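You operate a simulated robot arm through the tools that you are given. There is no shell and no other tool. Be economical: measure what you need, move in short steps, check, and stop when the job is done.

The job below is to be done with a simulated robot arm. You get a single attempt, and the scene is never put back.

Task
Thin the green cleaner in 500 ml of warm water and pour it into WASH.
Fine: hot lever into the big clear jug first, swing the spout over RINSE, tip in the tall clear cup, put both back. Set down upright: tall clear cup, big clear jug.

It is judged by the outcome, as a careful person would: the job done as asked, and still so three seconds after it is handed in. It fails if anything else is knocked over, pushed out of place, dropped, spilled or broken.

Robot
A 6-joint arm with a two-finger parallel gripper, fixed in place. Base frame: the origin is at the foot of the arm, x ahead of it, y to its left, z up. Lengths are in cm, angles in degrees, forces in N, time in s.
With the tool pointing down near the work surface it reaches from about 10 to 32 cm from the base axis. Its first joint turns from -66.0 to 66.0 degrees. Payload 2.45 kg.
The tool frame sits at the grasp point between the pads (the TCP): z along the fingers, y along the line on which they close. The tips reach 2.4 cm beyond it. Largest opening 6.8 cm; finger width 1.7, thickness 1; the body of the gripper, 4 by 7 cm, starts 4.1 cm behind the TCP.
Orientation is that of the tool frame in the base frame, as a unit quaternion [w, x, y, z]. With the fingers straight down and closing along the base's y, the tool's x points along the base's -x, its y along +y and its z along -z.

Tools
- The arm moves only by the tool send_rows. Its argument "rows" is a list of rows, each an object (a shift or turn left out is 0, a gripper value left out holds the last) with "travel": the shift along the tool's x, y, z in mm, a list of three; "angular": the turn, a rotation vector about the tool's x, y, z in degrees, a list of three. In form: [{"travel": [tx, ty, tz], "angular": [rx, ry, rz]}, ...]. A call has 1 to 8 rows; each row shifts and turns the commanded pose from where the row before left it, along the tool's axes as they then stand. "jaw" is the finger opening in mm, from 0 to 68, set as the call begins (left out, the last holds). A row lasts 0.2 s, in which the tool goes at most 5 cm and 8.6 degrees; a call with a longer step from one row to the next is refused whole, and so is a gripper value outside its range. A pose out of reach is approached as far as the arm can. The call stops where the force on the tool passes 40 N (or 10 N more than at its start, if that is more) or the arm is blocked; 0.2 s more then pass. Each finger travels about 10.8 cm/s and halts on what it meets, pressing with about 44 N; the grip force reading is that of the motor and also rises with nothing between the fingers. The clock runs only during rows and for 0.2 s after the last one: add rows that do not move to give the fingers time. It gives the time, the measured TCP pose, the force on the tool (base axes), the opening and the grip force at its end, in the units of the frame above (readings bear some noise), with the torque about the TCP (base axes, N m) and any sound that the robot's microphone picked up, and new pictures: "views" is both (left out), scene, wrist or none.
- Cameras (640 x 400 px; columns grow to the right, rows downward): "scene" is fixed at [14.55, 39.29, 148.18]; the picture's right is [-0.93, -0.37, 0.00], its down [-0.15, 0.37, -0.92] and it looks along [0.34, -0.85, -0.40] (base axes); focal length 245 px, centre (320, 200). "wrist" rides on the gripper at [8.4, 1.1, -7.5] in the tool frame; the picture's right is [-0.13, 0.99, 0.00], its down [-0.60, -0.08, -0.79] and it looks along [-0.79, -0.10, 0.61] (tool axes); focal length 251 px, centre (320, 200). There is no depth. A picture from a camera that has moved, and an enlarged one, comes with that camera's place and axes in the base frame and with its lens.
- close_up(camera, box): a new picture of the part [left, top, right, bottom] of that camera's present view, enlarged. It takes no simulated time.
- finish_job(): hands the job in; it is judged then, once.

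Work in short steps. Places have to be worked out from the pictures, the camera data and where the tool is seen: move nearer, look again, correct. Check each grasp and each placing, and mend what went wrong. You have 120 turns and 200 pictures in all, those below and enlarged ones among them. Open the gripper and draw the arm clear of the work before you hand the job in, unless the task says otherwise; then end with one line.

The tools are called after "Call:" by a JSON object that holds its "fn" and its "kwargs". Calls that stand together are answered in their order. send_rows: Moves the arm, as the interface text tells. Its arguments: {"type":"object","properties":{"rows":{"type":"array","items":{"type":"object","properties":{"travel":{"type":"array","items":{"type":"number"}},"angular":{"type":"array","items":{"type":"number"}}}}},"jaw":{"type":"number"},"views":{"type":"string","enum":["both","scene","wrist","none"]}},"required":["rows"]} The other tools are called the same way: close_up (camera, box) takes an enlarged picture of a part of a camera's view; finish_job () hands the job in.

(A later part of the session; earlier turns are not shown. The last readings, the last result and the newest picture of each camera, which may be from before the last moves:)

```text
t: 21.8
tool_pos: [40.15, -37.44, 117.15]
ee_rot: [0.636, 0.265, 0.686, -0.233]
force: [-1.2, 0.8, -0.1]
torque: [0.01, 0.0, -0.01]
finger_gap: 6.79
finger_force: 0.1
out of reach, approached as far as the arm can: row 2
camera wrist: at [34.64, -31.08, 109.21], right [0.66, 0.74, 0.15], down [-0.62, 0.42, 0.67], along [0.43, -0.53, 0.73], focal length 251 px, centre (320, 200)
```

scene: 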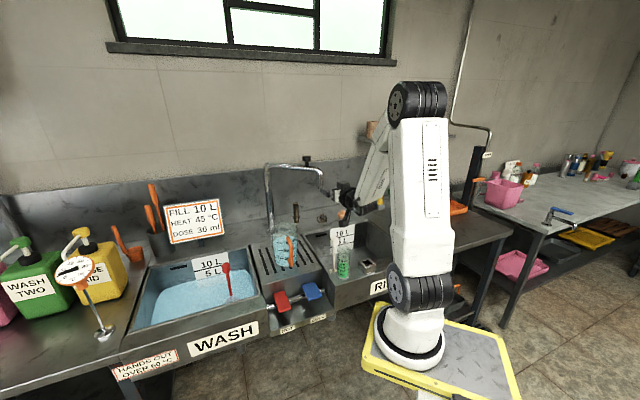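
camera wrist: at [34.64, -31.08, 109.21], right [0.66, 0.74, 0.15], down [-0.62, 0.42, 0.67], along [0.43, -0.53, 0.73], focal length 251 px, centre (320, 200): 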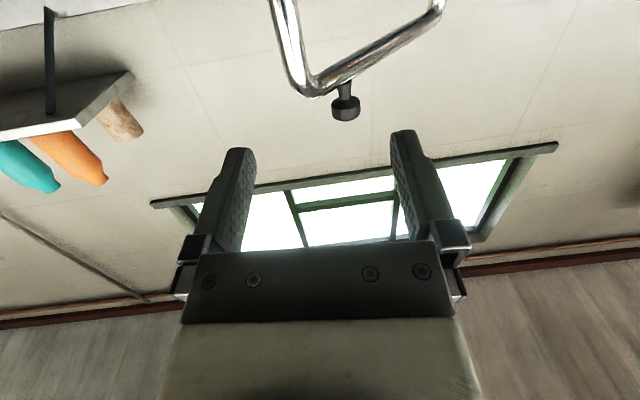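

The tool is nearly horizontal. I'll shift back along n to above the cup and lower to z≈108.

Call:
{"fn": "send_rows", "kwargs": {"rows": [{"travel": [0, 0, -30]}, {"travel": [0, 0, -30]}, {"travel": [30, 0, -28]}, {"travel": [30, 0, 0]}, {"travel": [0, 0, 0]}], "views": "both"}}

Call:
{"fn": "close_up", "kwargs": {"camera": "scene", "box": [300, 180, 420, 290]}}

```text
t: 23.0
tool_pos: [35.12, -33.43, 111.71]
ee_rot: [0.636, 0.265, 0.687, -0.232]
force: [0.3, -0.7, 0.0]
torque: [-0.02, 0.01, -0.03]
finger_gap: 6.79
finger_force: 0.1
out of reach, approached as far as the arm can: row 3
camera wrist: at [29.74, -27.15, 104.0], right [0.66, 0.74, 0.15], down [-0.62, 0.42, 0.67], along [0.43, -0.53, 0.73], focal length 251 px, centre (320, 200)
```

scene: 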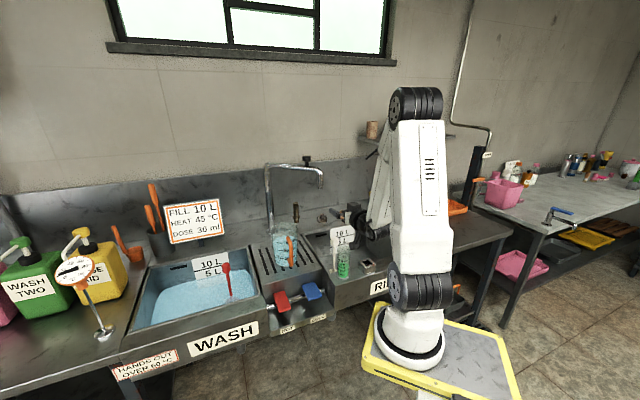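
wrist: 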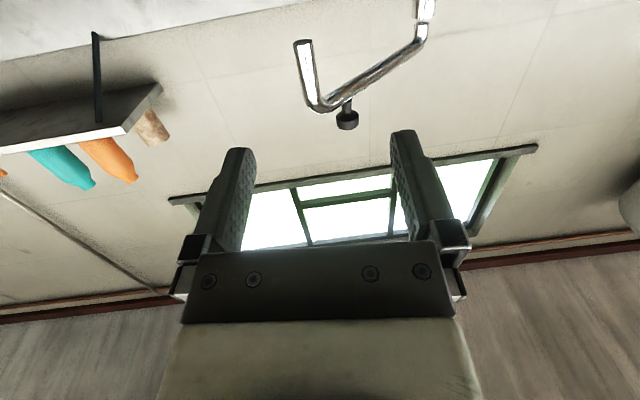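

```text
3.64 times, centred on (360, 235) of scene
camera zoom: at [14.55, 39.29, 148.18], right [-0.93, -0.37, 0.0], down [-0.15, 0.37, -0.92], along [0.34, -0.85, -0.4], focal length 892 px, centre (174, 73)
```

zoom: 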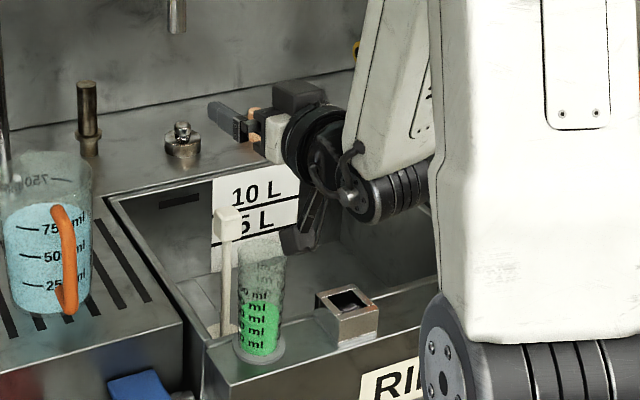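

Near an inner reach limit here. I'll test whether a lower height reaches the cup's n (still above the rim at z 98).

Call:
{"fn": "send_rows", "kwargs": {"rows": [{"travel": [30, 0, 0]}, {"travel": [20, 0, 0]}, {"travel": [0, 0, 0]}], "views": "scene"}}

```text
t: 23.8
tool_pos: [35.65, -34.22, 110.13]
ee_rot: [0.637, 0.267, 0.688, -0.223]
force: [1.8, -0.1, 0.4]
torque: [-0.01, -0.05, 0.01]
finger_gap: 6.78
finger_force: 0.1
out of reach, approached as far as the arm can: row 1, 2
```

scene: 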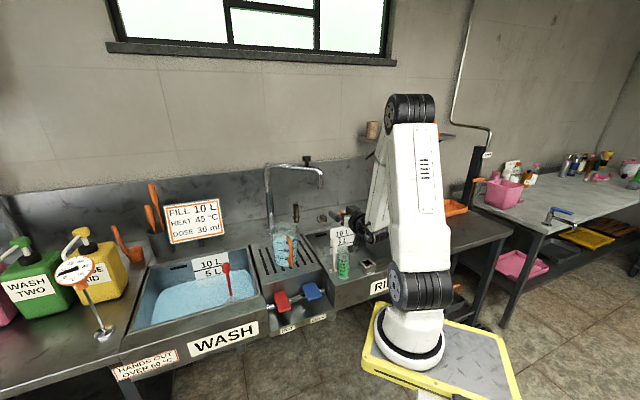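

Horizontal isn't reachable this close in. I'll tilt back to 45° at the commanded point above the cup.

Call:
{"fn": "send_rows", "kwargs": {"rows": [{"angular": [0, 8, 0]}, {"angular": [0, 8, 0]}, {"angular": [0, 8, 0]}, {"angular": [0, 8, 0]}, {"angular": [0, 8, 0]}, {"travel": [0, 0, 0]}], "views": "both"}}

```text
t: 25.2
tool_pos: [35.77, -34.21, 110.18]
ee_rot: [0.362, 0.328, 0.863, -0.128]
force: [-0.4, 0.3, 0.3]
torque: [0.0, 0.02, 0.02]
finger_gap: 6.81
finger_force: 0.1
camera wrist: at [27.83, -25.98, 109.48], right [0.72, 0.68, 0.11], down [-0.17, 0.02, 0.99], along [0.67, -0.73, 0.13], focal length 251 px, centre (320, 200)
```

scene: 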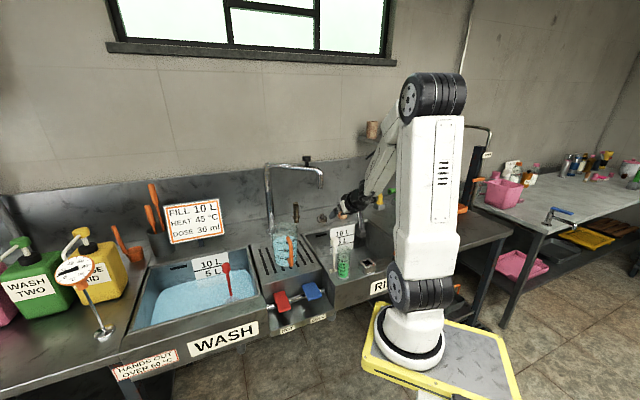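
wrist: 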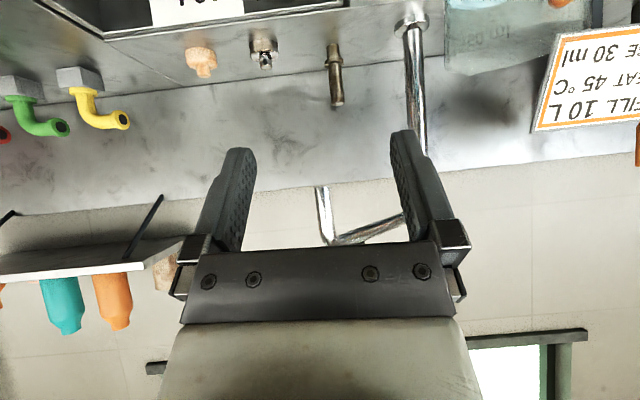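

At 45° it works. I'll try a slightly flatter 58° tilt here, which makes the later pour cleaner, and see if the pose is held.

Call:
{"fn": "send_rows", "kwargs": {"rows": [{"angular": [0, -6.5, 0]}, {"angular": [0, -6.5, 0]}, {"travel": [25, 0, -22]}, {"travel": [0, 0, 0]}], "views": "none"}}

```text
t: 26.2
tool_pos: [33.48, -31.99, 109.24]
ee_rot: [0.458, 0.312, 0.816, -0.166]
force: [0.0, 0.2, 0.2]
torque: [-0.01, 0.01, 0.01]
finger_gap: 6.81
finger_force: 0.1
```

Pose held (tool 58° from vertical). I'll descend halfway toward the cup and check alignment.

Call:
{"fn": "send_rows", "kwargs": {"rows": [{"travel": [34, 0.5, 17]}, {"travel": [34, 0.5, 17]}, {"travel": [0, 0, 0]}], "views": "both"}}

Call:
{"fn": "close_up", "kwargs": {"camera": "scene", "box": [300, 200, 400, 290]}}

```text
t: 27.0
tool_pos: [33.29, -31.48, 101.94]
ee_rot: [0.459, 0.31, 0.817, -0.162]
force: [-0.5, 0.4, 0.4]
torque: [-0.01, -0.02, 0.01]
finger_gap: 6.8
finger_force: 0.0
out of reach, approached as far as the arm can: row 2
camera wrist: at [25.78, -23.48, 98.59], right [0.7, 0.7, 0.13], down [-0.33, 0.16, 0.93], along [0.63, -0.69, 0.34], focal length 251 px, centre (320, 200)
```

scene: 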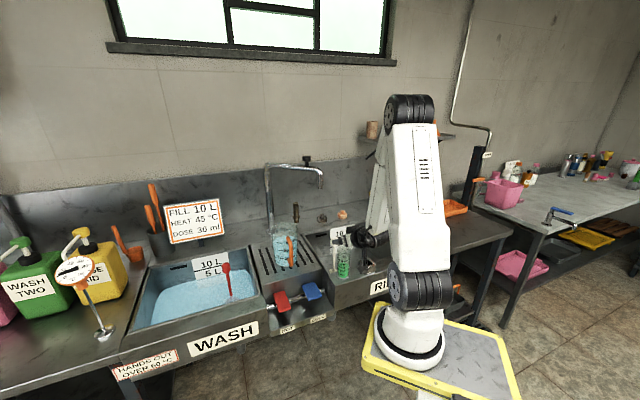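
wrist: 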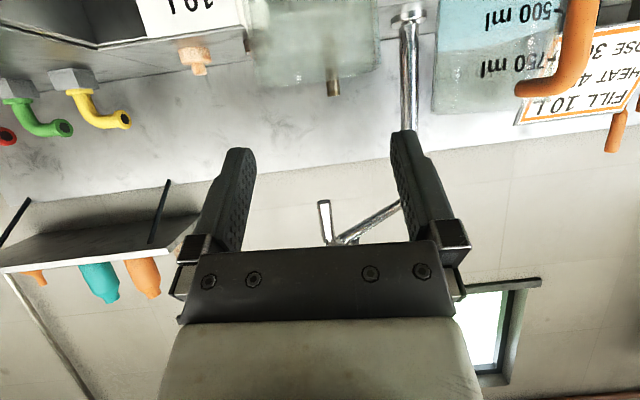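

```text
4.44 times, centred on (350, 245) of scene
camera zoom: at [14.55, 39.29, 148.18], right [-0.93, -0.37, 0.0], down [-0.15, 0.37, -0.92], along [0.34, -0.85, -0.4], focal length 1090 px, centre (187, 0)
```

zoom: 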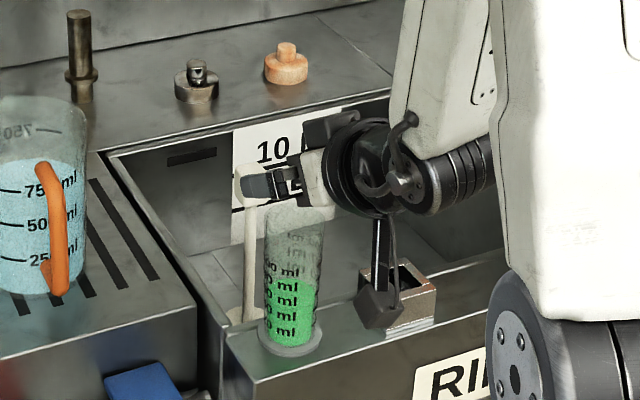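

Out of reach lower in this radial pose. Yawing the tool so the wrist sits farther from the base should help: I'll rise 3 cm and yaw −40° about vertical. Checking the jug level from this low camera first.

Call:
{"fn": "close_up", "kwargs": {"camera": "wrist", "box": [400, 0, 640, 150]}}

Call:
{"fn": "send_rows", "kwargs": {"rows": [{"travel": [-25.5, 0, -15.8]}, {"angular": [6.8, -0.1, 4.2]}, {"angular": [6.8, -0.1, 4.2]}, {"angular": [6.8, -0.1, 4.2]}, {"angular": [6.8, -0.1, 4.2]}, {"angular": [6.8, -0.1, 4.2]}, {"travel": [0, 0, 0]}], "views": "none"}}

```text
2.67 times, centred on (520, 75) of wrist
camera zoom: at [25.78, -23.48, 98.59], right [0.7, 0.7, 0.13], down [-0.33, 0.16, 0.93], along [0.63, -0.69, 0.34], focal length 670 px, centre (-213, 533)
```

zoom: 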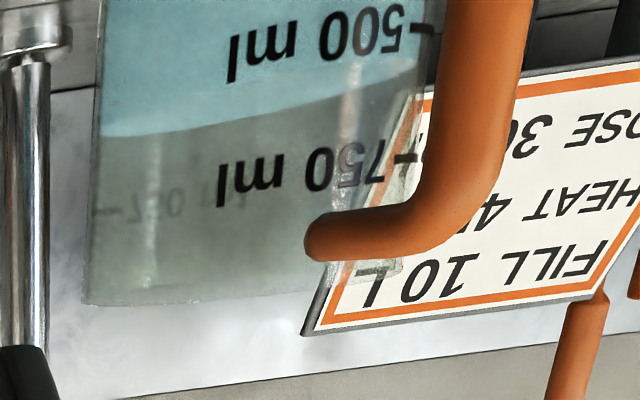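

```text
t: 28.6
tool_pos: [31.26, -33.74, 105.13]
ee_rot: [0.44, 0.39, 0.782, -0.206]
force: [0.5, -0.6, 0.0]
torque: [-0.01, 0.04, -0.02]
finger_gap: 6.77
finger_force: 0.1
out of reach, approached as far as the arm can: row 1, 2, 3, 4, 5, 6
```

Level from the side reads about 520 ml, fine. The yaw got stuck, probably near joint 1's limit, so I'll back off toward +e where the arm has freedom, then yaw there.

Call:
{"fn": "send_rows", "kwargs": {"rows": [{"travel": [-13.8, 34.8, -9.6]}, {"travel": [-13.8, 34.8, -9.6]}, {"travel": [-13.8, 34.8, -9.6]}, {"travel": [-13.8, 34.8, -9.6]}, {"angular": [6.8, -0.2, 4.2]}, {"angular": [6.8, -0.2, 4.2]}, {"angular": [6.8, -0.2, 4.2]}, {"angular": [6.8, -0.2, 4.2]}], "views": "both"}}

```text
t: 30.4
tool_pos: [30.41, -34.01, 110.49]
ee_rot: [0.433, 0.416, 0.77, -0.218]
force: [-0.7, -1.0, -0.1]
torque: [0.01, -0.01, -0.02]
finger_gap: 6.82
finger_force: 0.0
out of reach, approached as far as the arm can: row 1, 2, 3, 4, 5, 6, 7, 8
camera wrist: at [25.22, -24.45, 107.2], right [0.86, 0.5, 0.13], down [-0.28, 0.24, 0.93], along [0.43, -0.83, 0.34], focal length 251 px, centre (320, 200)
```

scene: 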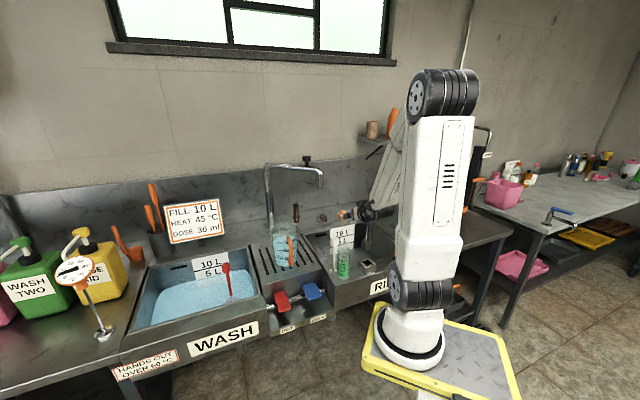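
wrist: 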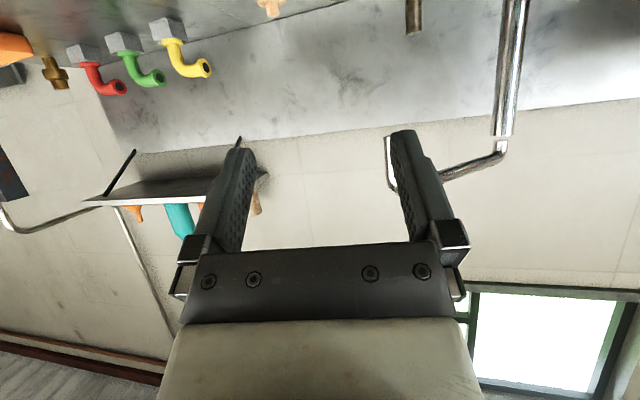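

The solver is stuck at a joint limit. I'll undo the yaw and move out toward +e.

Call:
{"fn": "send_rows", "kwargs": {"rows": [{"angular": [-6.8, 0.2, -4.2]}, {"angular": [-6.8, 0.2, -4.2]}, {"angular": [0, 8, 0]}, {"angular": [0, 8, 0]}, {"travel": [0, 20, 0]}, {"travel": [0, 20, 0]}, {"travel": [0, 20, 0]}], "views": "none"}}

```text
t: 32.0
tool_pos: [37.88, -27.64, 110.53]
ee_rot: [0.34, 0.322, 0.876, -0.111]
force: [-0.4, 1.1, 0.0]
torque: [-0.03, -0.01, -0.01]
finger_gap: 6.8
finger_force: 0.1
out of reach, approached as far as the arm can: row 1, 2
```

Free again. I'll test yawing −24° here, in open space, to learn whether it's the wrist or the base joint that limits.

Call:
{"fn": "send_rows", "kwargs": {"rows": [{"travel": [0, 30, 0]}, {"travel": [0, 30, 0]}, {"angular": [5.4, 0, 5.9]}, {"angular": [5.4, 0, 5.9]}, {"angular": [5.4, 0, 5.9]}, {"travel": [0, 0, 0]}], "views": "scene"}}

```text
t: 33.4
tool_pos: [40.76, -24.0, 110.6]
ee_rot: [0.306, 0.498, 0.791, -0.18]
force: [-0.4, 0.4, -0.3]
torque: [-0.01, 0.02, 0.0]
finger_gap: 6.79
finger_force: 0.2
out of reach, approached as far as the arm can: row 2
```

scene: 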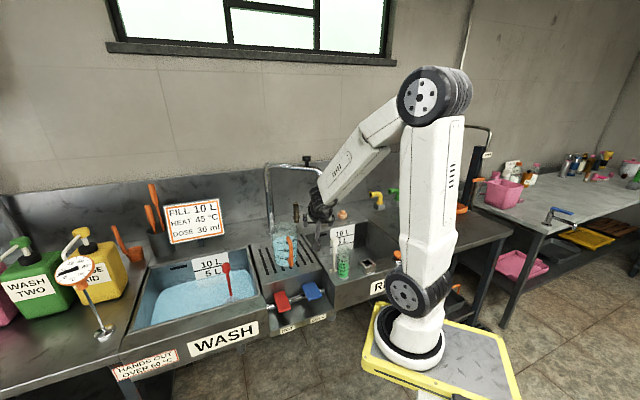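

Yaw works here; the limit was the arm folding too close. So approaching the cup from its WASH side (tool pointing roughly along −e) keeps the wrist farther out. I'll continue yawing 50°.

Call:
{"fn": "send_rows", "kwargs": {"rows": [{"angular": [5.6, -0.2, 6.3]}, {"angular": [5.6, -0.2, 6.3]}, {"angular": [5.6, -0.2, 6.3]}, {"angular": [5.6, -0.2, 6.3]}, {"angular": [5.6, -0.2, 6.3]}, {"angular": [5.6, -0.2, 6.3]}, {"travel": [0, 0, 0]}], "views": "both"}}

```text
t: 35.0
tool_pos: [40.74, -23.96, 110.66]
ee_rot: [0.2, 0.788, 0.502, -0.295]
force: [0.3, 0.6, 0.7]
torque: [-0.02, 0.02, -0.01]
finger_gap: 6.79
finger_force: 0.1
camera wrist: at [46.38, -14.24, 110.59], right [0.86, -0.5, 0.11], down [-0.06, 0.11, 0.99], along [-0.51, -0.86, 0.07], focal length 251 px, centre (320, 200)
```

scene: 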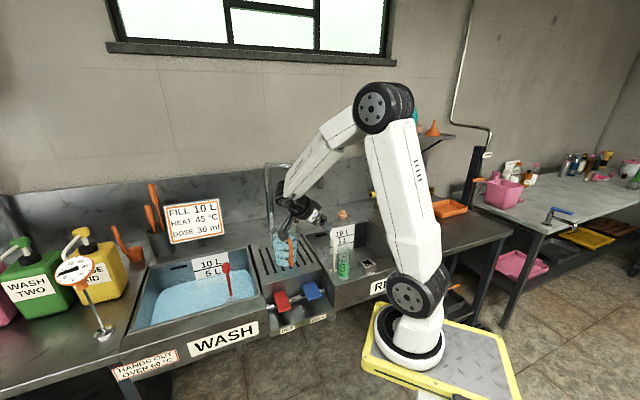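
wrist: 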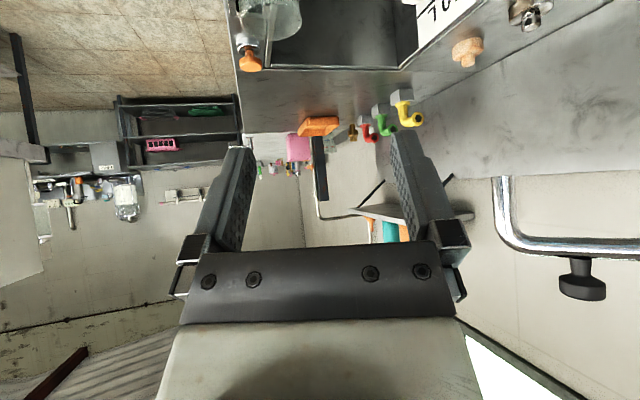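

That freed it, and the wrist camera glimpses the cup. I'll tilt to 60° from vertical and move to above the cup from this side.

Call:
{"fn": "send_rows", "kwargs": {"rows": [{"angular": [0, -6.1, 0]}, {"angular": [0, -6.1, 0]}, {"angular": [0, -6.1, 0]}, {"travel": [-1.2, -13, 33.6]}, {"travel": [-1.2, -13, 33.6]}, {"travel": [-1.2, -13, 33.6]}, {"travel": [0, 0, 0]}], "views": "both"}}

Call:
{"fn": "close_up", "kwargs": {"camera": "scene", "box": [300, 200, 400, 290]}}

```text
t: 36.6
tool_pos: [33.41, -30.58, 105.78]
ee_rot: [0.278, 0.731, 0.464, -0.416]
force: [0.8, -0.4, 0.5]
torque: [0.0, 0.01, 0.02]
finger_gap: 6.79
finger_force: 0.0
camera wrist: at [38.88, -21.36, 102.16], right [0.87, -0.47, 0.13], down [0.07, 0.39, 0.92], along [-0.48, -0.79, 0.37], focal length 251 px, centre (320, 200)
```

scene: 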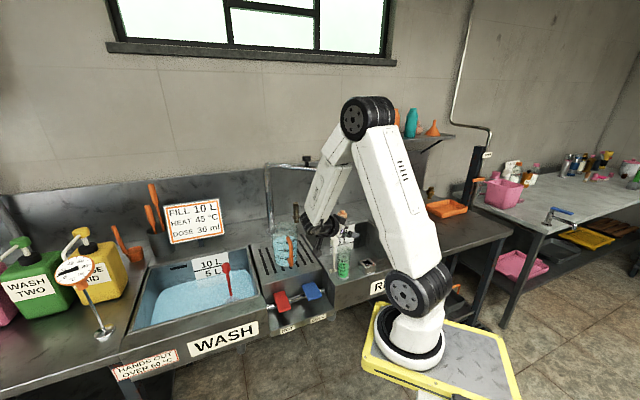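
wrist: 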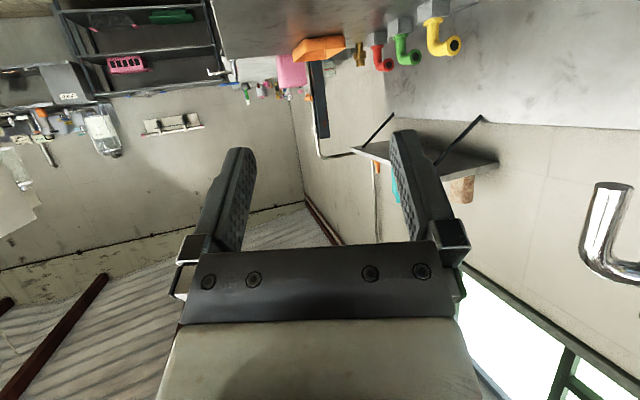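

```text
4.44 times, centred on (350, 245) of scene
camera zoom: at [14.55, 39.29, 148.18], right [-0.93, -0.37, 0.0], down [-0.15, 0.37, -0.92], along [0.34, -0.85, -0.4], focal length 1090 px, centre (187, 0)
```

zoom: 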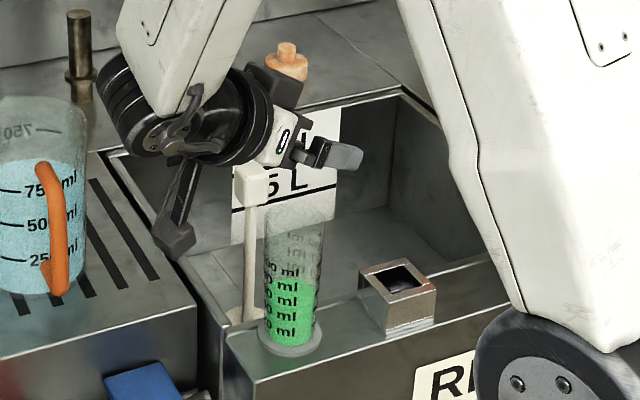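

Reached over the cup with the fingers either side. I'll descend straight down to z≈94.5, straddling it.

Call:
{"fn": "send_rows", "kwargs": {"rows": [{"travel": [24, 0, 14]}, {"travel": [24, 0, 14]}, {"travel": [24, 0, 14]}, {"travel": [25, 0, 14]}, {"travel": [0, 0, 0]}], "views": "both"}}

Call:
{"fn": "close_up", "kwargs": {"camera": "scene", "box": [300, 200, 400, 290]}}

```text
t: 37.8
tool_pos: [33.81, -30.55, 94.66]
ee_rot: [0.278, 0.731, 0.464, -0.415]
force: [0.3, -0.2, -0.6]
torque: [0.03, -0.02, 0.0]
finger_gap: 6.79
finger_force: 0.1
camera wrist: at [39.28, -21.31, 91.08], right [0.87, -0.47, 0.13], down [0.07, 0.39, 0.92], along [-0.48, -0.79, 0.37], focal length 251 px, centre (320, 200)
```

scene: 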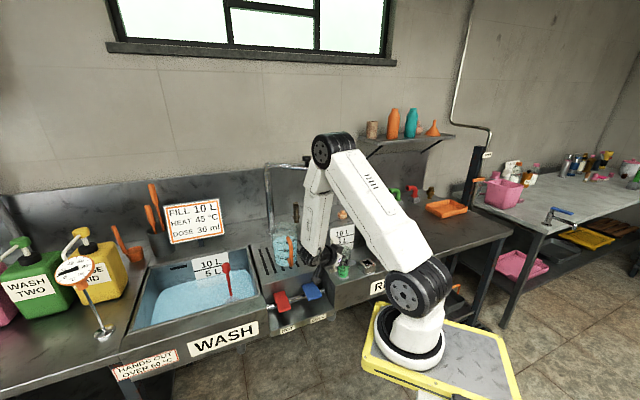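
wrist: 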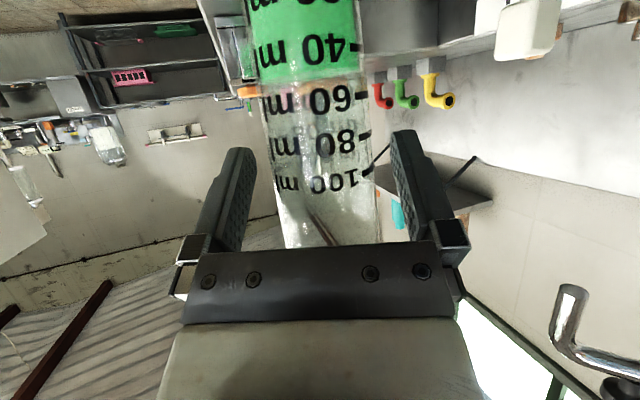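

```text
4.44 times, centred on (350, 245) of scene
camera zoom: at [14.55, 39.29, 148.18], right [-0.93, -0.37, 0.0], down [-0.15, 0.37, -0.92], along [0.34, -0.85, -0.4], focal length 1090 px, centre (187, 0)
```

zoom: 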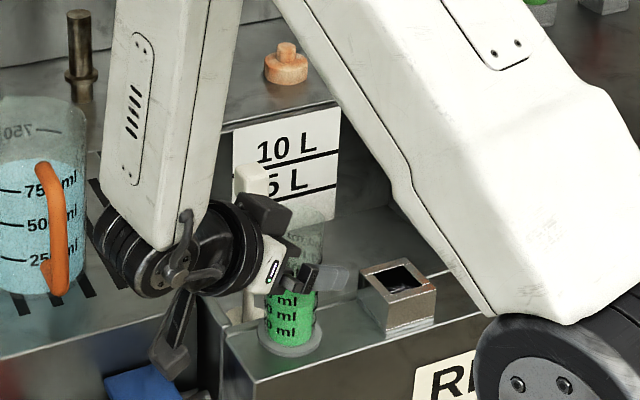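

The cup is centred between the fingers. I'll close gently.

Call:
{"fn": "send_rows", "kwargs": {"rows": [{"travel": [0, 0, 0]}, {"travel": [0, 0, 0]}, {"travel": [0, 0, 0]}], "jaw": 38, "views": "wrist"}}

```text
t: 38.6
tool_pos: [33.92, -30.41, 94.72]
ee_rot: [0.277, 0.731, 0.464, -0.416]
force: [0.3, 0.5, -1.9]
torque: [-0.01, 0.02, -0.03]
finger_gap: 4.59
finger_force: 44.1
camera wrist: at [39.26, -21.3, 91.1], right [0.87, -0.47, 0.13], down [0.07, 0.39, 0.92], along [-0.48, -0.79, 0.37], focal length 251 px, centre (320, 200)
```

wrist: 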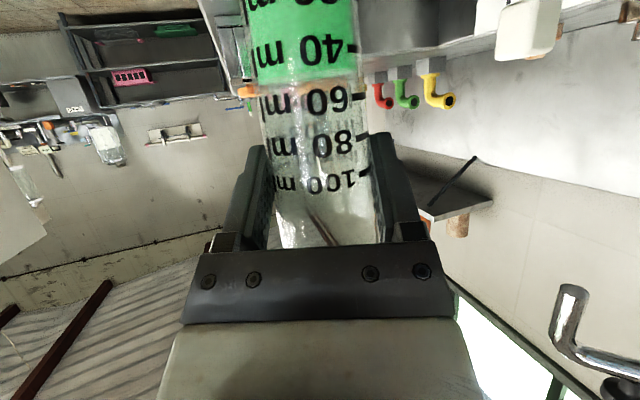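

Gripped (4.6 cm, 44 N). I'll lift slowly to z≈114.

Call:
{"fn": "send_rows", "kwargs": {"rows": [{"travel": [-10, 0, -6]}, {"travel": [-21, 0, -12]}, {"travel": [-24, 0, -14]}, {"travel": [-24, 0, -14]}, {"travel": [-24, 0, -14]}, {"travel": [-24, 0, -14]}, {"travel": [-24, 0, -14]}, {"travel": [-16, 0, -9]}], "views": "both"}}

```text
t: 40.4
tool_pos: [33.47, -30.49, 113.84]
ee_rot: [0.278, 0.731, 0.465, -0.416]
force: [0.4, -0.1, -0.6]
torque: [-0.02, -0.03, 0.05]
finger_gap: 4.58
finger_force: 43.8
camera wrist: at [38.89, -21.21, 110.34], right [0.87, -0.47, 0.13], down [0.07, 0.39, 0.92], along [-0.48, -0.79, 0.37], focal length 251 px, centre (320, 200)
```

scene: 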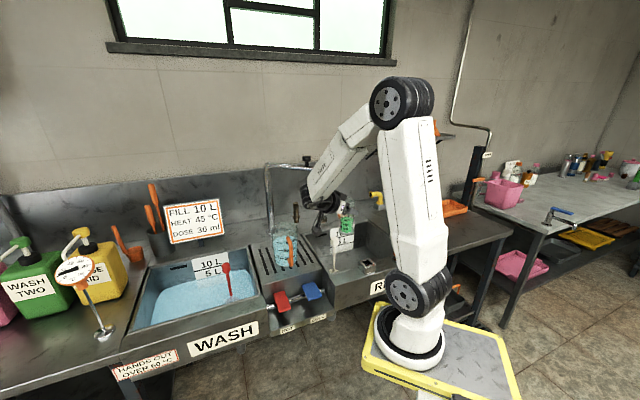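
wrist: 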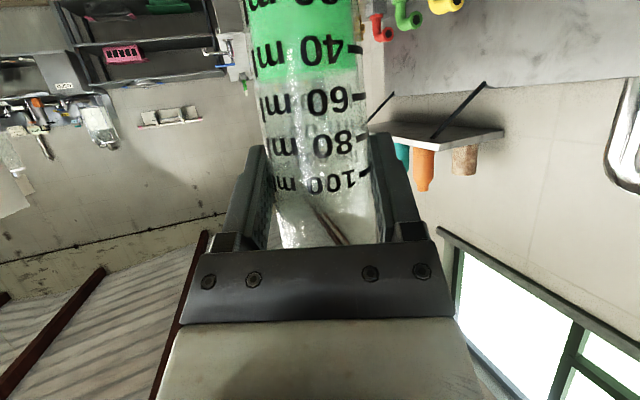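

Cup is secure. I place the jug axis at about (57.0,−30.4), rim z≈101. I'll move the upright cup slowly to a standoff beside the jug.

Call:
{"fn": "send_rows", "kwargs": {"rows": [{"travel": [3.5, 8.5, -6]}, {"travel": [7, 17, -12]}, {"travel": [8, 19, -13]}, {"travel": [8, 19, -13]}, {"travel": [8, 20, -14]}, {"travel": [8, 20, -14]}, {"travel": [8, 19, -13]}, {"travel": [4, 11, -7]}], "views": "both"}}

Call:
{"fn": "close_up", "kwargs": {"camera": "scene", "box": [240, 170, 360, 280]}}

```text
t: 42.2
tool_pos: [50.23, -26.25, 113.95]
ee_rot: [0.278, 0.731, 0.465, -0.416]
force: [1.1, 0.1, -0.8]
torque: [-0.02, 0.0, -0.02]
finger_gap: 4.56
finger_force: 44.1
camera wrist: at [55.5, -16.97, 110.55], right [0.87, -0.47, 0.13], down [0.07, 0.39, 0.92], along [-0.48, -0.79, 0.37], focal length 251 px, centre (320, 200)
```

scene: 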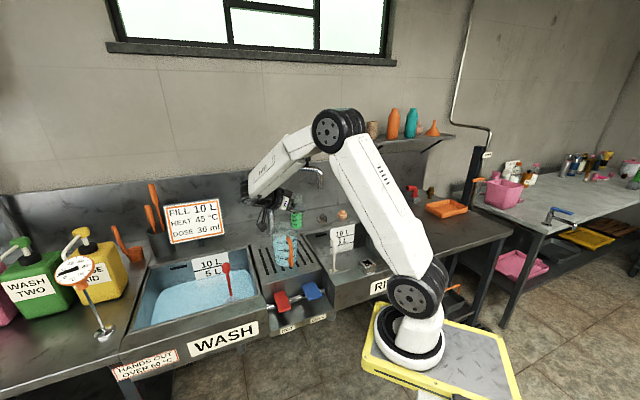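
wrist: 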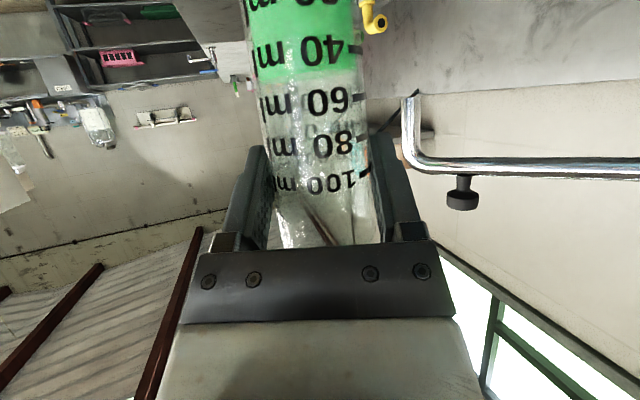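

```text
3.64 times, centred on (300, 225) of scene
camera zoom: at [14.55, 39.29, 148.18], right [-0.93, -0.37, 0.0], down [-0.15, 0.37, -0.92], along [0.34, -0.85, -0.4], focal length 892 px, centre (393, 109)
```

zoom: 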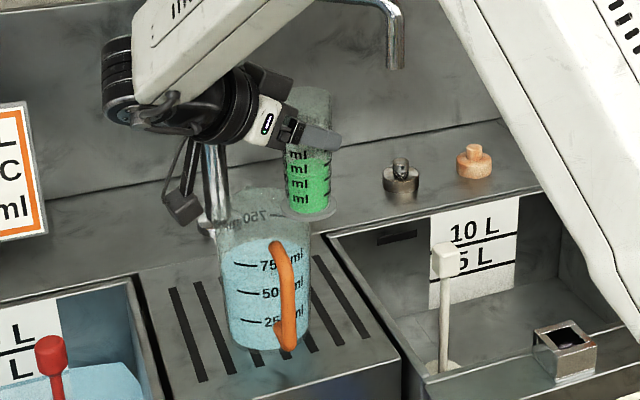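

Geometry matches. I'll tilt the cup about 56° in place (before the pour point), tipping toward the jug.

Call:
{"fn": "send_rows", "kwargs": {"rows": [{"angular": [3, 0, -5.2]}, {"angular": [4, 0, -6.93]}, {"angular": [4, 0, -6.93]}, {"angular": [4, 0, -6.93]}, {"angular": [4, 0, -6.93]}, {"angular": [4, 0, -6.93]}, {"angular": [3, 0, -5.2]}, {"travel": [0, 0, 0]}], "views": "both"}}

Call:
{"fn": "close_up", "kwargs": {"camera": "scene", "box": [240, 170, 360, 280]}}

```text
t: 44.0
tool_pos: [50.07, -26.13, 114.04]
ee_rot: [-0.069, 0.541, 0.604, -0.581]
force: [-0.2, -0.2, -0.4]
torque: [0.0, -0.02, -0.02]
finger_gap: 4.57
finger_force: 44.1
camera wrist: at [52.56, -15.69, 110.94], right [0.62, -0.35, -0.7], down [0.76, 0.08, 0.64], along [-0.17, -0.93, 0.32], focal length 251 px, centre (320, 200)
```

scene: 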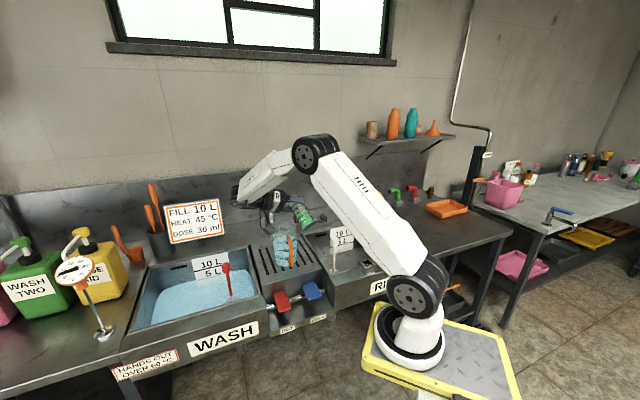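
wrist: 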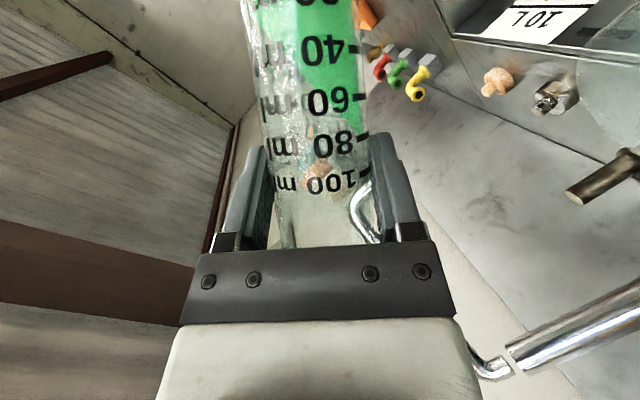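

```text
3.64 times, centred on (300, 225) of scene
camera zoom: at [14.55, 39.29, 148.18], right [-0.93, -0.37, 0.0], down [-0.15, 0.37, -0.92], along [0.34, -0.85, -0.4], focal length 892 px, centre (393, 109)
```

zoom: 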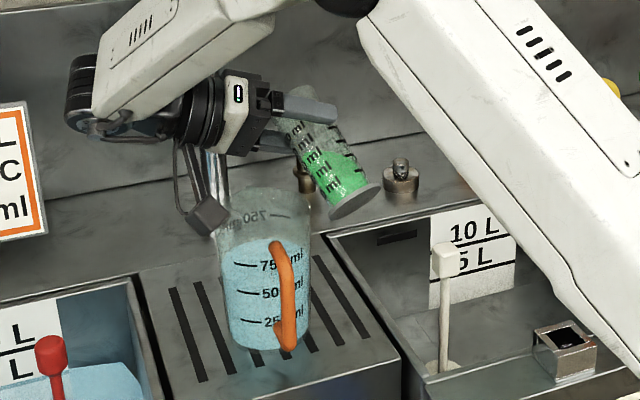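

Tilt direction is right and no spill. I'll move in over the jug, tilt to about 68°, and check.

Call:
{"fn": "send_rows", "kwargs": {"rows": [{"travel": [-5.4, 12.8, -2.4]}, {"travel": [-5.4, 12.8, -2.4]}, {"travel": [-5.4, 12.8, -2.4]}, {"travel": [-5.4, 12.8, -2.4]}, {"angular": [4, 0, -6.93]}, {"angular": [4, 0, -6.93]}, {"travel": [0, 0, 0]}], "views": "both"}}

Call:
{"fn": "close_up", "kwargs": {"camera": "scene", "box": [250, 180, 340, 270]}}

```text
t: 45.6
tool_pos: [54.55, -28.4, 111.51]
ee_rot: [-0.175, 0.458, 0.623, -0.609]
force: [0.5, -0.1, -0.2]
torque: [-0.03, 0.01, -0.01]
finger_gap: 4.56
finger_force: 43.9
camera wrist: at [56.37, -17.68, 109.09], right [0.42, -0.26, -0.87], down [0.9, 0.01, 0.43], along [-0.1, -0.96, 0.24], focal length 251 px, centre (320, 200)
```

scene: 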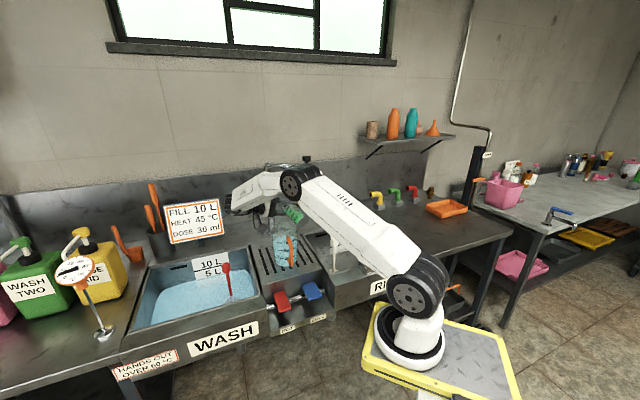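
wrist: 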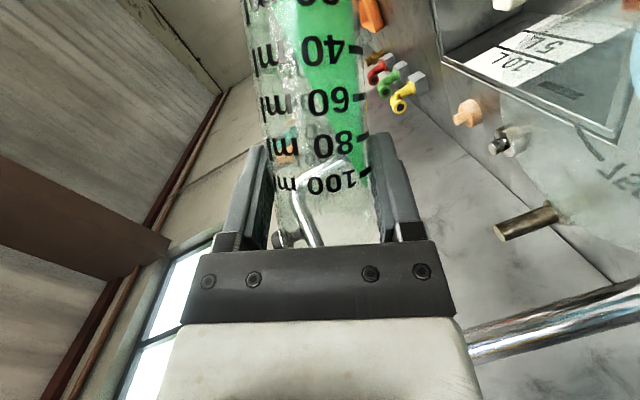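

```text
4.44 times, centred on (295, 225) of scene
camera zoom: at [14.55, 39.29, 148.18], right [-0.93, -0.37, 0.0], down [-0.15, 0.37, -0.92], along [0.34, -0.85, -0.4], focal length 1090 px, centre (431, 89)
```

zoom: 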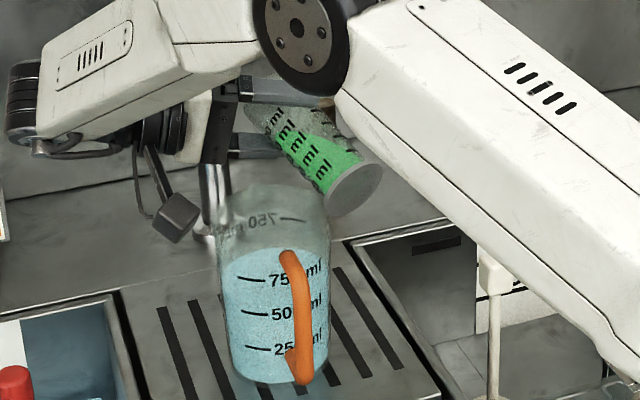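

Lip is over the jug mouth. I'll lower 25 mm and tilt on to about 84°.

Call:
{"fn": "send_rows", "kwargs": {"rows": [{"travel": [8.5, 23, 4.9]}, {"angular": [2, 0, -3.46]}, {"angular": [2, 0, -3.46]}, {"angular": [2, 0, -3.46]}, {"angular": [2, 0, -3.46]}, {"travel": [0, 0, 0]}], "views": "wrist"}}

Call:
{"fn": "close_up", "kwargs": {"camera": "scene", "box": [250, 180, 340, 270]}}

```text
t: 47.0
tool_pos: [52.68, -29.23, 108.5]
ee_rot: [-0.277, 0.366, 0.631, -0.625]
force: [1.0, -0.2, -0.3]
torque: [0.0, -0.02, 0.01]
finger_gap: 4.55
finger_force: 44.7
out of reach, approached as far as the arm can: row 4, 5
camera wrist: at [53.85, -18.2, 106.87], right [0.19, -0.15, -0.97], down [0.98, -0.02, 0.2], along [-0.05, -0.99, 0.15], focal length 251 px, centre (320, 200)
```

wrist: 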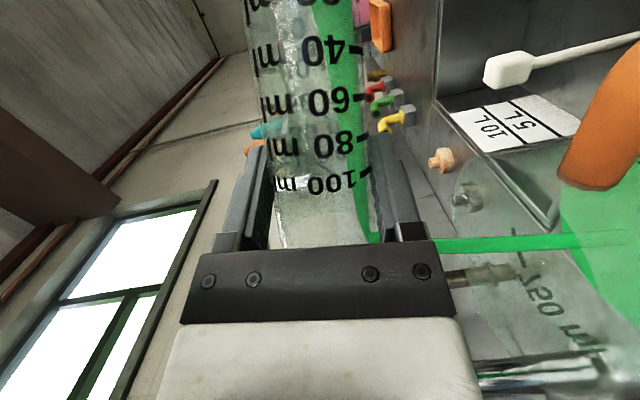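

```text
4.44 times, centred on (295, 225) of scene
camera zoom: at [14.55, 39.29, 148.18], right [-0.93, -0.37, 0.0], down [-0.15, 0.37, -0.92], along [0.34, -0.85, -0.4], focal length 1090 px, centre (431, 89)
```

zoom: 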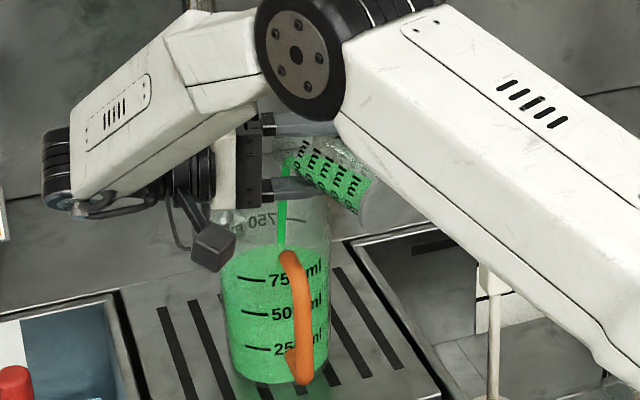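

The green is streaming neatly into the jug. A limit appeared at about 83° tilt, so I'll try a pure roll about the tool axis for the remainder.

Call:
{"fn": "send_rows", "kwargs": {"rows": [{"travel": [0, 0, 0]}, {"angular": [0, 0, -4]}, {"angular": [0, 0, -4]}, {"travel": [0, 0, 0]}], "views": "none"}}

Call:
{"fn": "close_up", "kwargs": {"camera": "scene", "box": [250, 180, 340, 270]}}

```text
t: 48.0
tool_pos: [52.42, -29.38, 108.43]
ee_rot: [-0.32, 0.322, 0.655, -0.604]
force: [0.0, -0.1, 0.1]
torque: [0.03, 0.03, -0.06]
finger_gap: 4.54
finger_force: 43.9
```

```text
4.44 times, centred on (295, 225) of scene
camera zoom: at [14.55, 39.29, 148.18], right [-0.93, -0.37, 0.0], down [-0.15, 0.37, -0.92], along [0.34, -0.85, -0.4], focal length 1090 px, centre (431, 89)
```

zoom: 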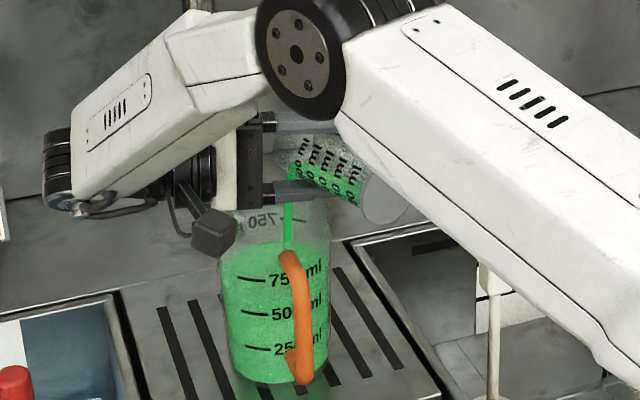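

That works. I'll keep rolling, nudging 15 mm toward the jug centre so the lip stays over it.

Call:
{"fn": "send_rows", "kwargs": {"rows": [{"travel": [-6.5, 0, -3.7]}, {"travel": [-6.5, 0, -3.7], "angular": [0, 0, -4]}, {"angular": [0, 0, -5]}, {"angular": [0, 0, -5]}, {"angular": [0, 0, -5]}, {"travel": [0, 0, 0]}], "views": "wrist"}}

Call:
{"fn": "close_up", "kwargs": {"camera": "scene", "box": [250, 180, 340, 270]}}

```text
t: 49.4
tool_pos: [53.04, -30.19, 108.1]
ee_rot: [-0.416, 0.209, 0.699, -0.543]
force: [1.1, 0.8, 0.3]
torque: [0.0, 0.02, -0.01]
finger_gap: 4.58
finger_force: 44.5
out of reach, approached as far as the arm can: row 1, 2
camera wrist: at [54.02, -19.31, 110.52], right [-0.09, 0.23, -0.97], down [1.0, -0.01, -0.09], along [-0.03, -0.97, -0.22], focal length 251 px, centre (320, 200)
```

wrist: 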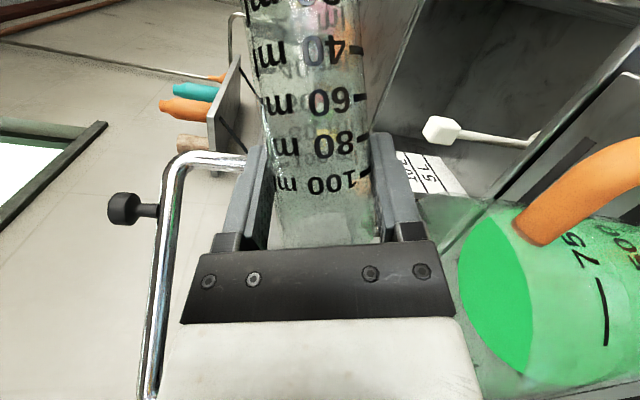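

```text
4.44 times, centred on (295, 225) of scene
camera zoom: at [14.55, 39.29, 148.18], right [-0.93, -0.37, 0.0], down [-0.15, 0.37, -0.92], along [0.34, -0.85, -0.4], focal length 1090 px, centre (431, 89)
```

zoom: 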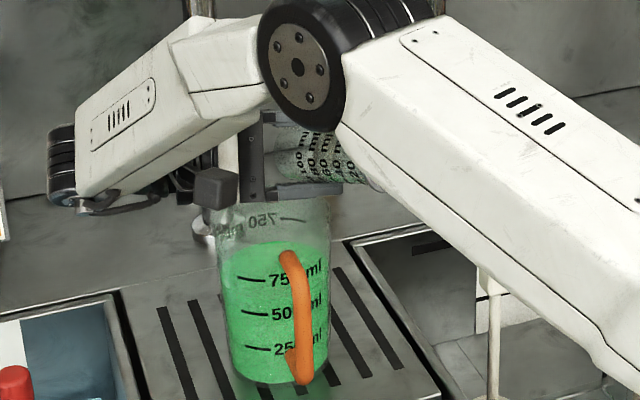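

Cup looks empty and the jug is green with nothing spilled. I'll hold for drips, lift 5 cm, then start rolling back.

Call:
{"fn": "send_rows", "kwargs": {"rows": [{"travel": [0, 0, 0]}, {"travel": [0, 0, 0]}, {"travel": [0, 0, 0]}, {"travel": [9, -23, -1.6]}, {"travel": [9, -23, -1.6]}, {"angular": [0, 0, 8]}, {"angular": [0, 0, 8]}, {"angular": [0, 0, 8]}], "views": "none"}}

```text
t: 51.2
tool_pos: [51.7, -30.76, 112.72]
ee_rot: [-0.292, 0.35, 0.641, -0.617]
force: [-0.3, 0.1, -0.1]
torque: [0.02, -0.01, -0.01]
finger_gap: 4.58
finger_force: 43.7
out of reach, approached as far as the arm can: row 4, 5
```

Now move back and up from the jug, then rotate the empty cup upright.

Call:
{"fn": "send_rows", "kwargs": {"rows": [{"travel": [18, -16.7, 9.8]}, {"travel": [18, -16.7, 9.8]}, {"angular": [-3.8, -0.1, 6.87]}, {"angular": [-3.8, -0.1, 6.87]}, {"angular": [-3.8, -0.1, 6.87]}, {"angular": [-3.8, -0.1, 6.87]}, {"angular": [-3.8, -0.1, 6.87]}, {"angular": [-3.8, -0.1, 6.87]}], "views": "none"}}

Call:
{"fn": "send_rows", "kwargs": {"rows": [{"angular": [-3.8, -0.1, 6.87]}, {"angular": [-3.8, -0.1, 6.87]}, {"angular": [-3.8, -0.1, 6.87]}, {"angular": [-3.8, -0.1, 6.87]}, {"angular": [-3.8, -0.1, 6.87]}, {"travel": [0, 0, 0]}], "views": "both"}}

```text
t: 53.0
tool_pos: [47.92, -28.95, 115.61]
ee_rot: [0.017, 0.599, 0.584, -0.547]
force: [0.1, 0.0, -0.1]
torque: [-0.02, -0.02, -0.03]
finger_gap: 4.55
finger_force: 44.5
```

```text
t: 54.4
tool_pos: [47.98, -28.91, 115.74]
ee_rot: [0.278, 0.73, 0.463, -0.418]
force: [-0.1, -0.8, -0.9]
torque: [0.03, 0.02, 0.01]
finger_gap: 4.56
finger_force: 44.8
camera wrist: at [53.32, -19.74, 112.1], right [0.87, -0.47, 0.13], down [0.08, 0.39, 0.92], along [-0.48, -0.79, 0.38], focal length 251 px, centre (320, 200)
```

scene: 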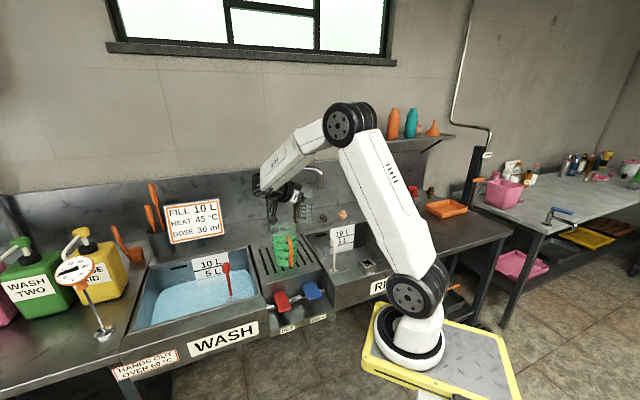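
wrist: 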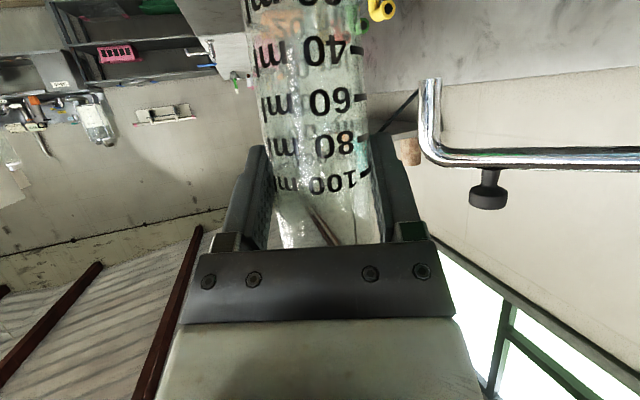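

Cup upright and empty. I'll carry it back above its ledge spot and descend.

Call:
{"fn": "send_rows", "kwargs": {"rows": [{"travel": [-6, -30.5, 17.6]}, {"travel": [-6, -30.5, 17.6]}, {"travel": [-6, -30.5, 17.6]}, {"travel": [-6, -30.5, 17.6]}, {"travel": [34, 0, 20]}, {"travel": [34, 0, 20]}, {"travel": [34, 0, 20]}, {"travel": [17, 0, 10]}], "views": "none"}}

```text
t: 56.2
tool_pos: [33.93, -30.77, 100.14]
ee_rot: [0.277, 0.73, 0.464, -0.418]
force: [0.8, 0.0, -0.7]
torque: [0.0, -0.02, 0.02]
finger_gap: 4.56
finger_force: 43.9
```

Call:
{"fn": "send_rows", "kwargs": {"rows": [{"travel": [19, 0, 8.5]}, {"travel": [17, 0, 9.5]}, {"travel": [5, 0, 3]}, {"travel": [0, 0, 0]}], "views": "wrist"}}

Call:
{"fn": "close_up", "kwargs": {"camera": "scene", "box": [300, 200, 400, 290]}}

```text
t: 57.2
tool_pos: [34.13, -30.52, 95.79]
ee_rot: [0.276, 0.73, 0.464, -0.418]
force: [-0.1, 0.4, -0.5]
torque: [-0.01, 0.0, 0.04]
finger_gap: 4.54
finger_force: 44.5
camera wrist: at [39.46, -21.38, 92.07], right [0.87, -0.47, 0.13], down [0.08, 0.39, 0.92], along [-0.48, -0.79, 0.38], focal length 251 px, centre (320, 200)
```

wrist: 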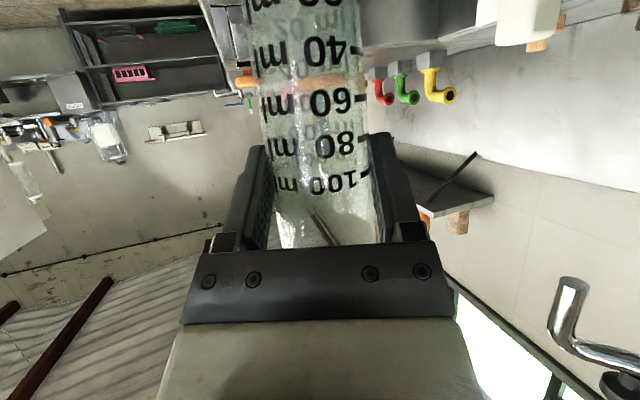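

```text
4.44 times, centred on (350, 245) of scene
camera zoom: at [14.55, 39.29, 148.18], right [-0.93, -0.37, 0.0], down [-0.15, 0.37, -0.92], along [0.34, -0.85, -0.4], focal length 1090 px, centre (187, 0)
```

zoom: 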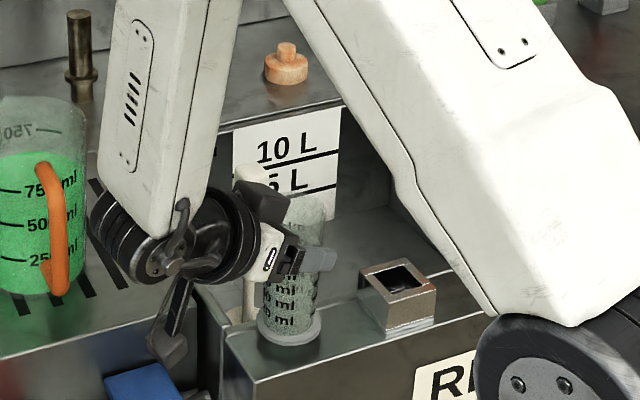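

About 1 cm above the ledge at the original spot. I'll lower to contact.

Call:
{"fn": "send_rows", "kwargs": {"rows": [{"travel": [6.5, -2, 3.7]}, {"travel": [1.8, 0, 1]}, {"travel": [1.8, 0, 1]}, {"travel": [0, 0, 0]}], "views": "none"}}

```text
t: 58.2
tool_pos: [33.93, -30.47, 94.58]
ee_rot: [0.278, 0.73, 0.464, -0.418]
force: [-2.8, 2.3, 16.9]
torque: [0.44, 0.41, -0.02]
finger_gap: 4.55
finger_force: 43.8
```

Contact with the ledge. I'll ease up 1 mm and open slowly.

Call:
{"fn": "send_rows", "kwargs": {"rows": [{"travel": [-1.2, 0, -0.7]}], "views": "none"}}

Call:
{"fn": "send_rows", "kwargs": {"rows": [{"travel": [0, 0, 0]}, {"travel": [0, 0, 0]}, {"travel": [0, 0, 0]}], "jaw": 68, "views": "wrist"}}

Call:
{"fn": "close_up", "kwargs": {"camera": "scene", "box": [300, 200, 400, 290]}}

```text
t: 58.6
tool_pos: [33.87, -30.48, 94.59]
ee_rot: [0.277, 0.73, 0.464, -0.418]
force: [0.5, -1.7, 3.0]
torque: [-0.06, 0.03, 0.02]
finger_gap: 4.55
finger_force: 44.3
```

```text
t: 59.4
tool_pos: [33.81, -30.35, 94.65]
ee_rot: [0.276, 0.73, 0.464, -0.418]
force: [0.2, 0.0, 0.6]
torque: [-0.04, -0.02, -0.02]
finger_gap: 6.77
finger_force: 0.1
camera wrist: at [39.28, -21.27, 91.05], right [0.87, -0.47, 0.13], down [0.08, 0.39, 0.92], along [-0.48, -0.79, 0.38], focal length 251 px, centre (320, 200)
```

wrist: 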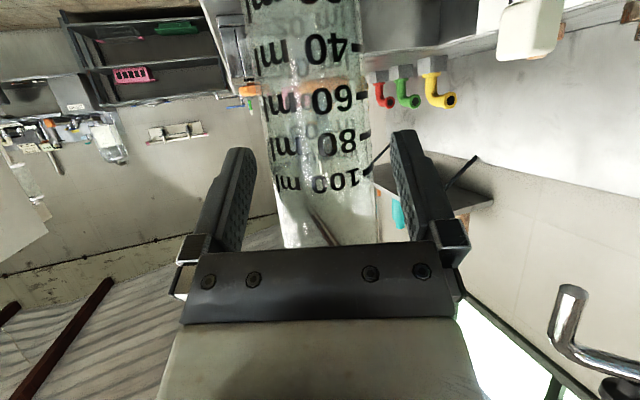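

```text
4.44 times, centred on (350, 245) of scene
camera zoom: at [14.55, 39.29, 148.18], right [-0.93, -0.37, 0.0], down [-0.15, 0.37, -0.92], along [0.34, -0.85, -0.4], focal length 1090 px, centre (187, 0)
```

zoom: 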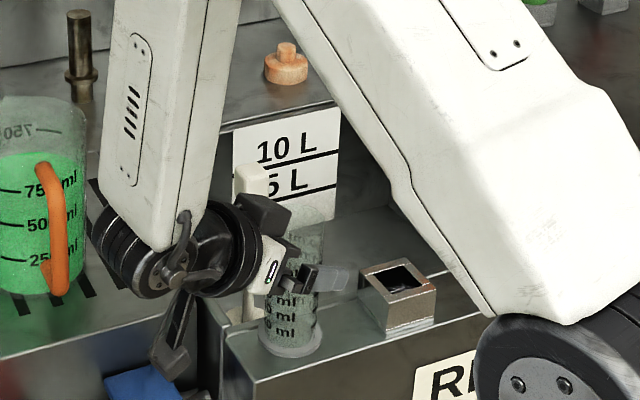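

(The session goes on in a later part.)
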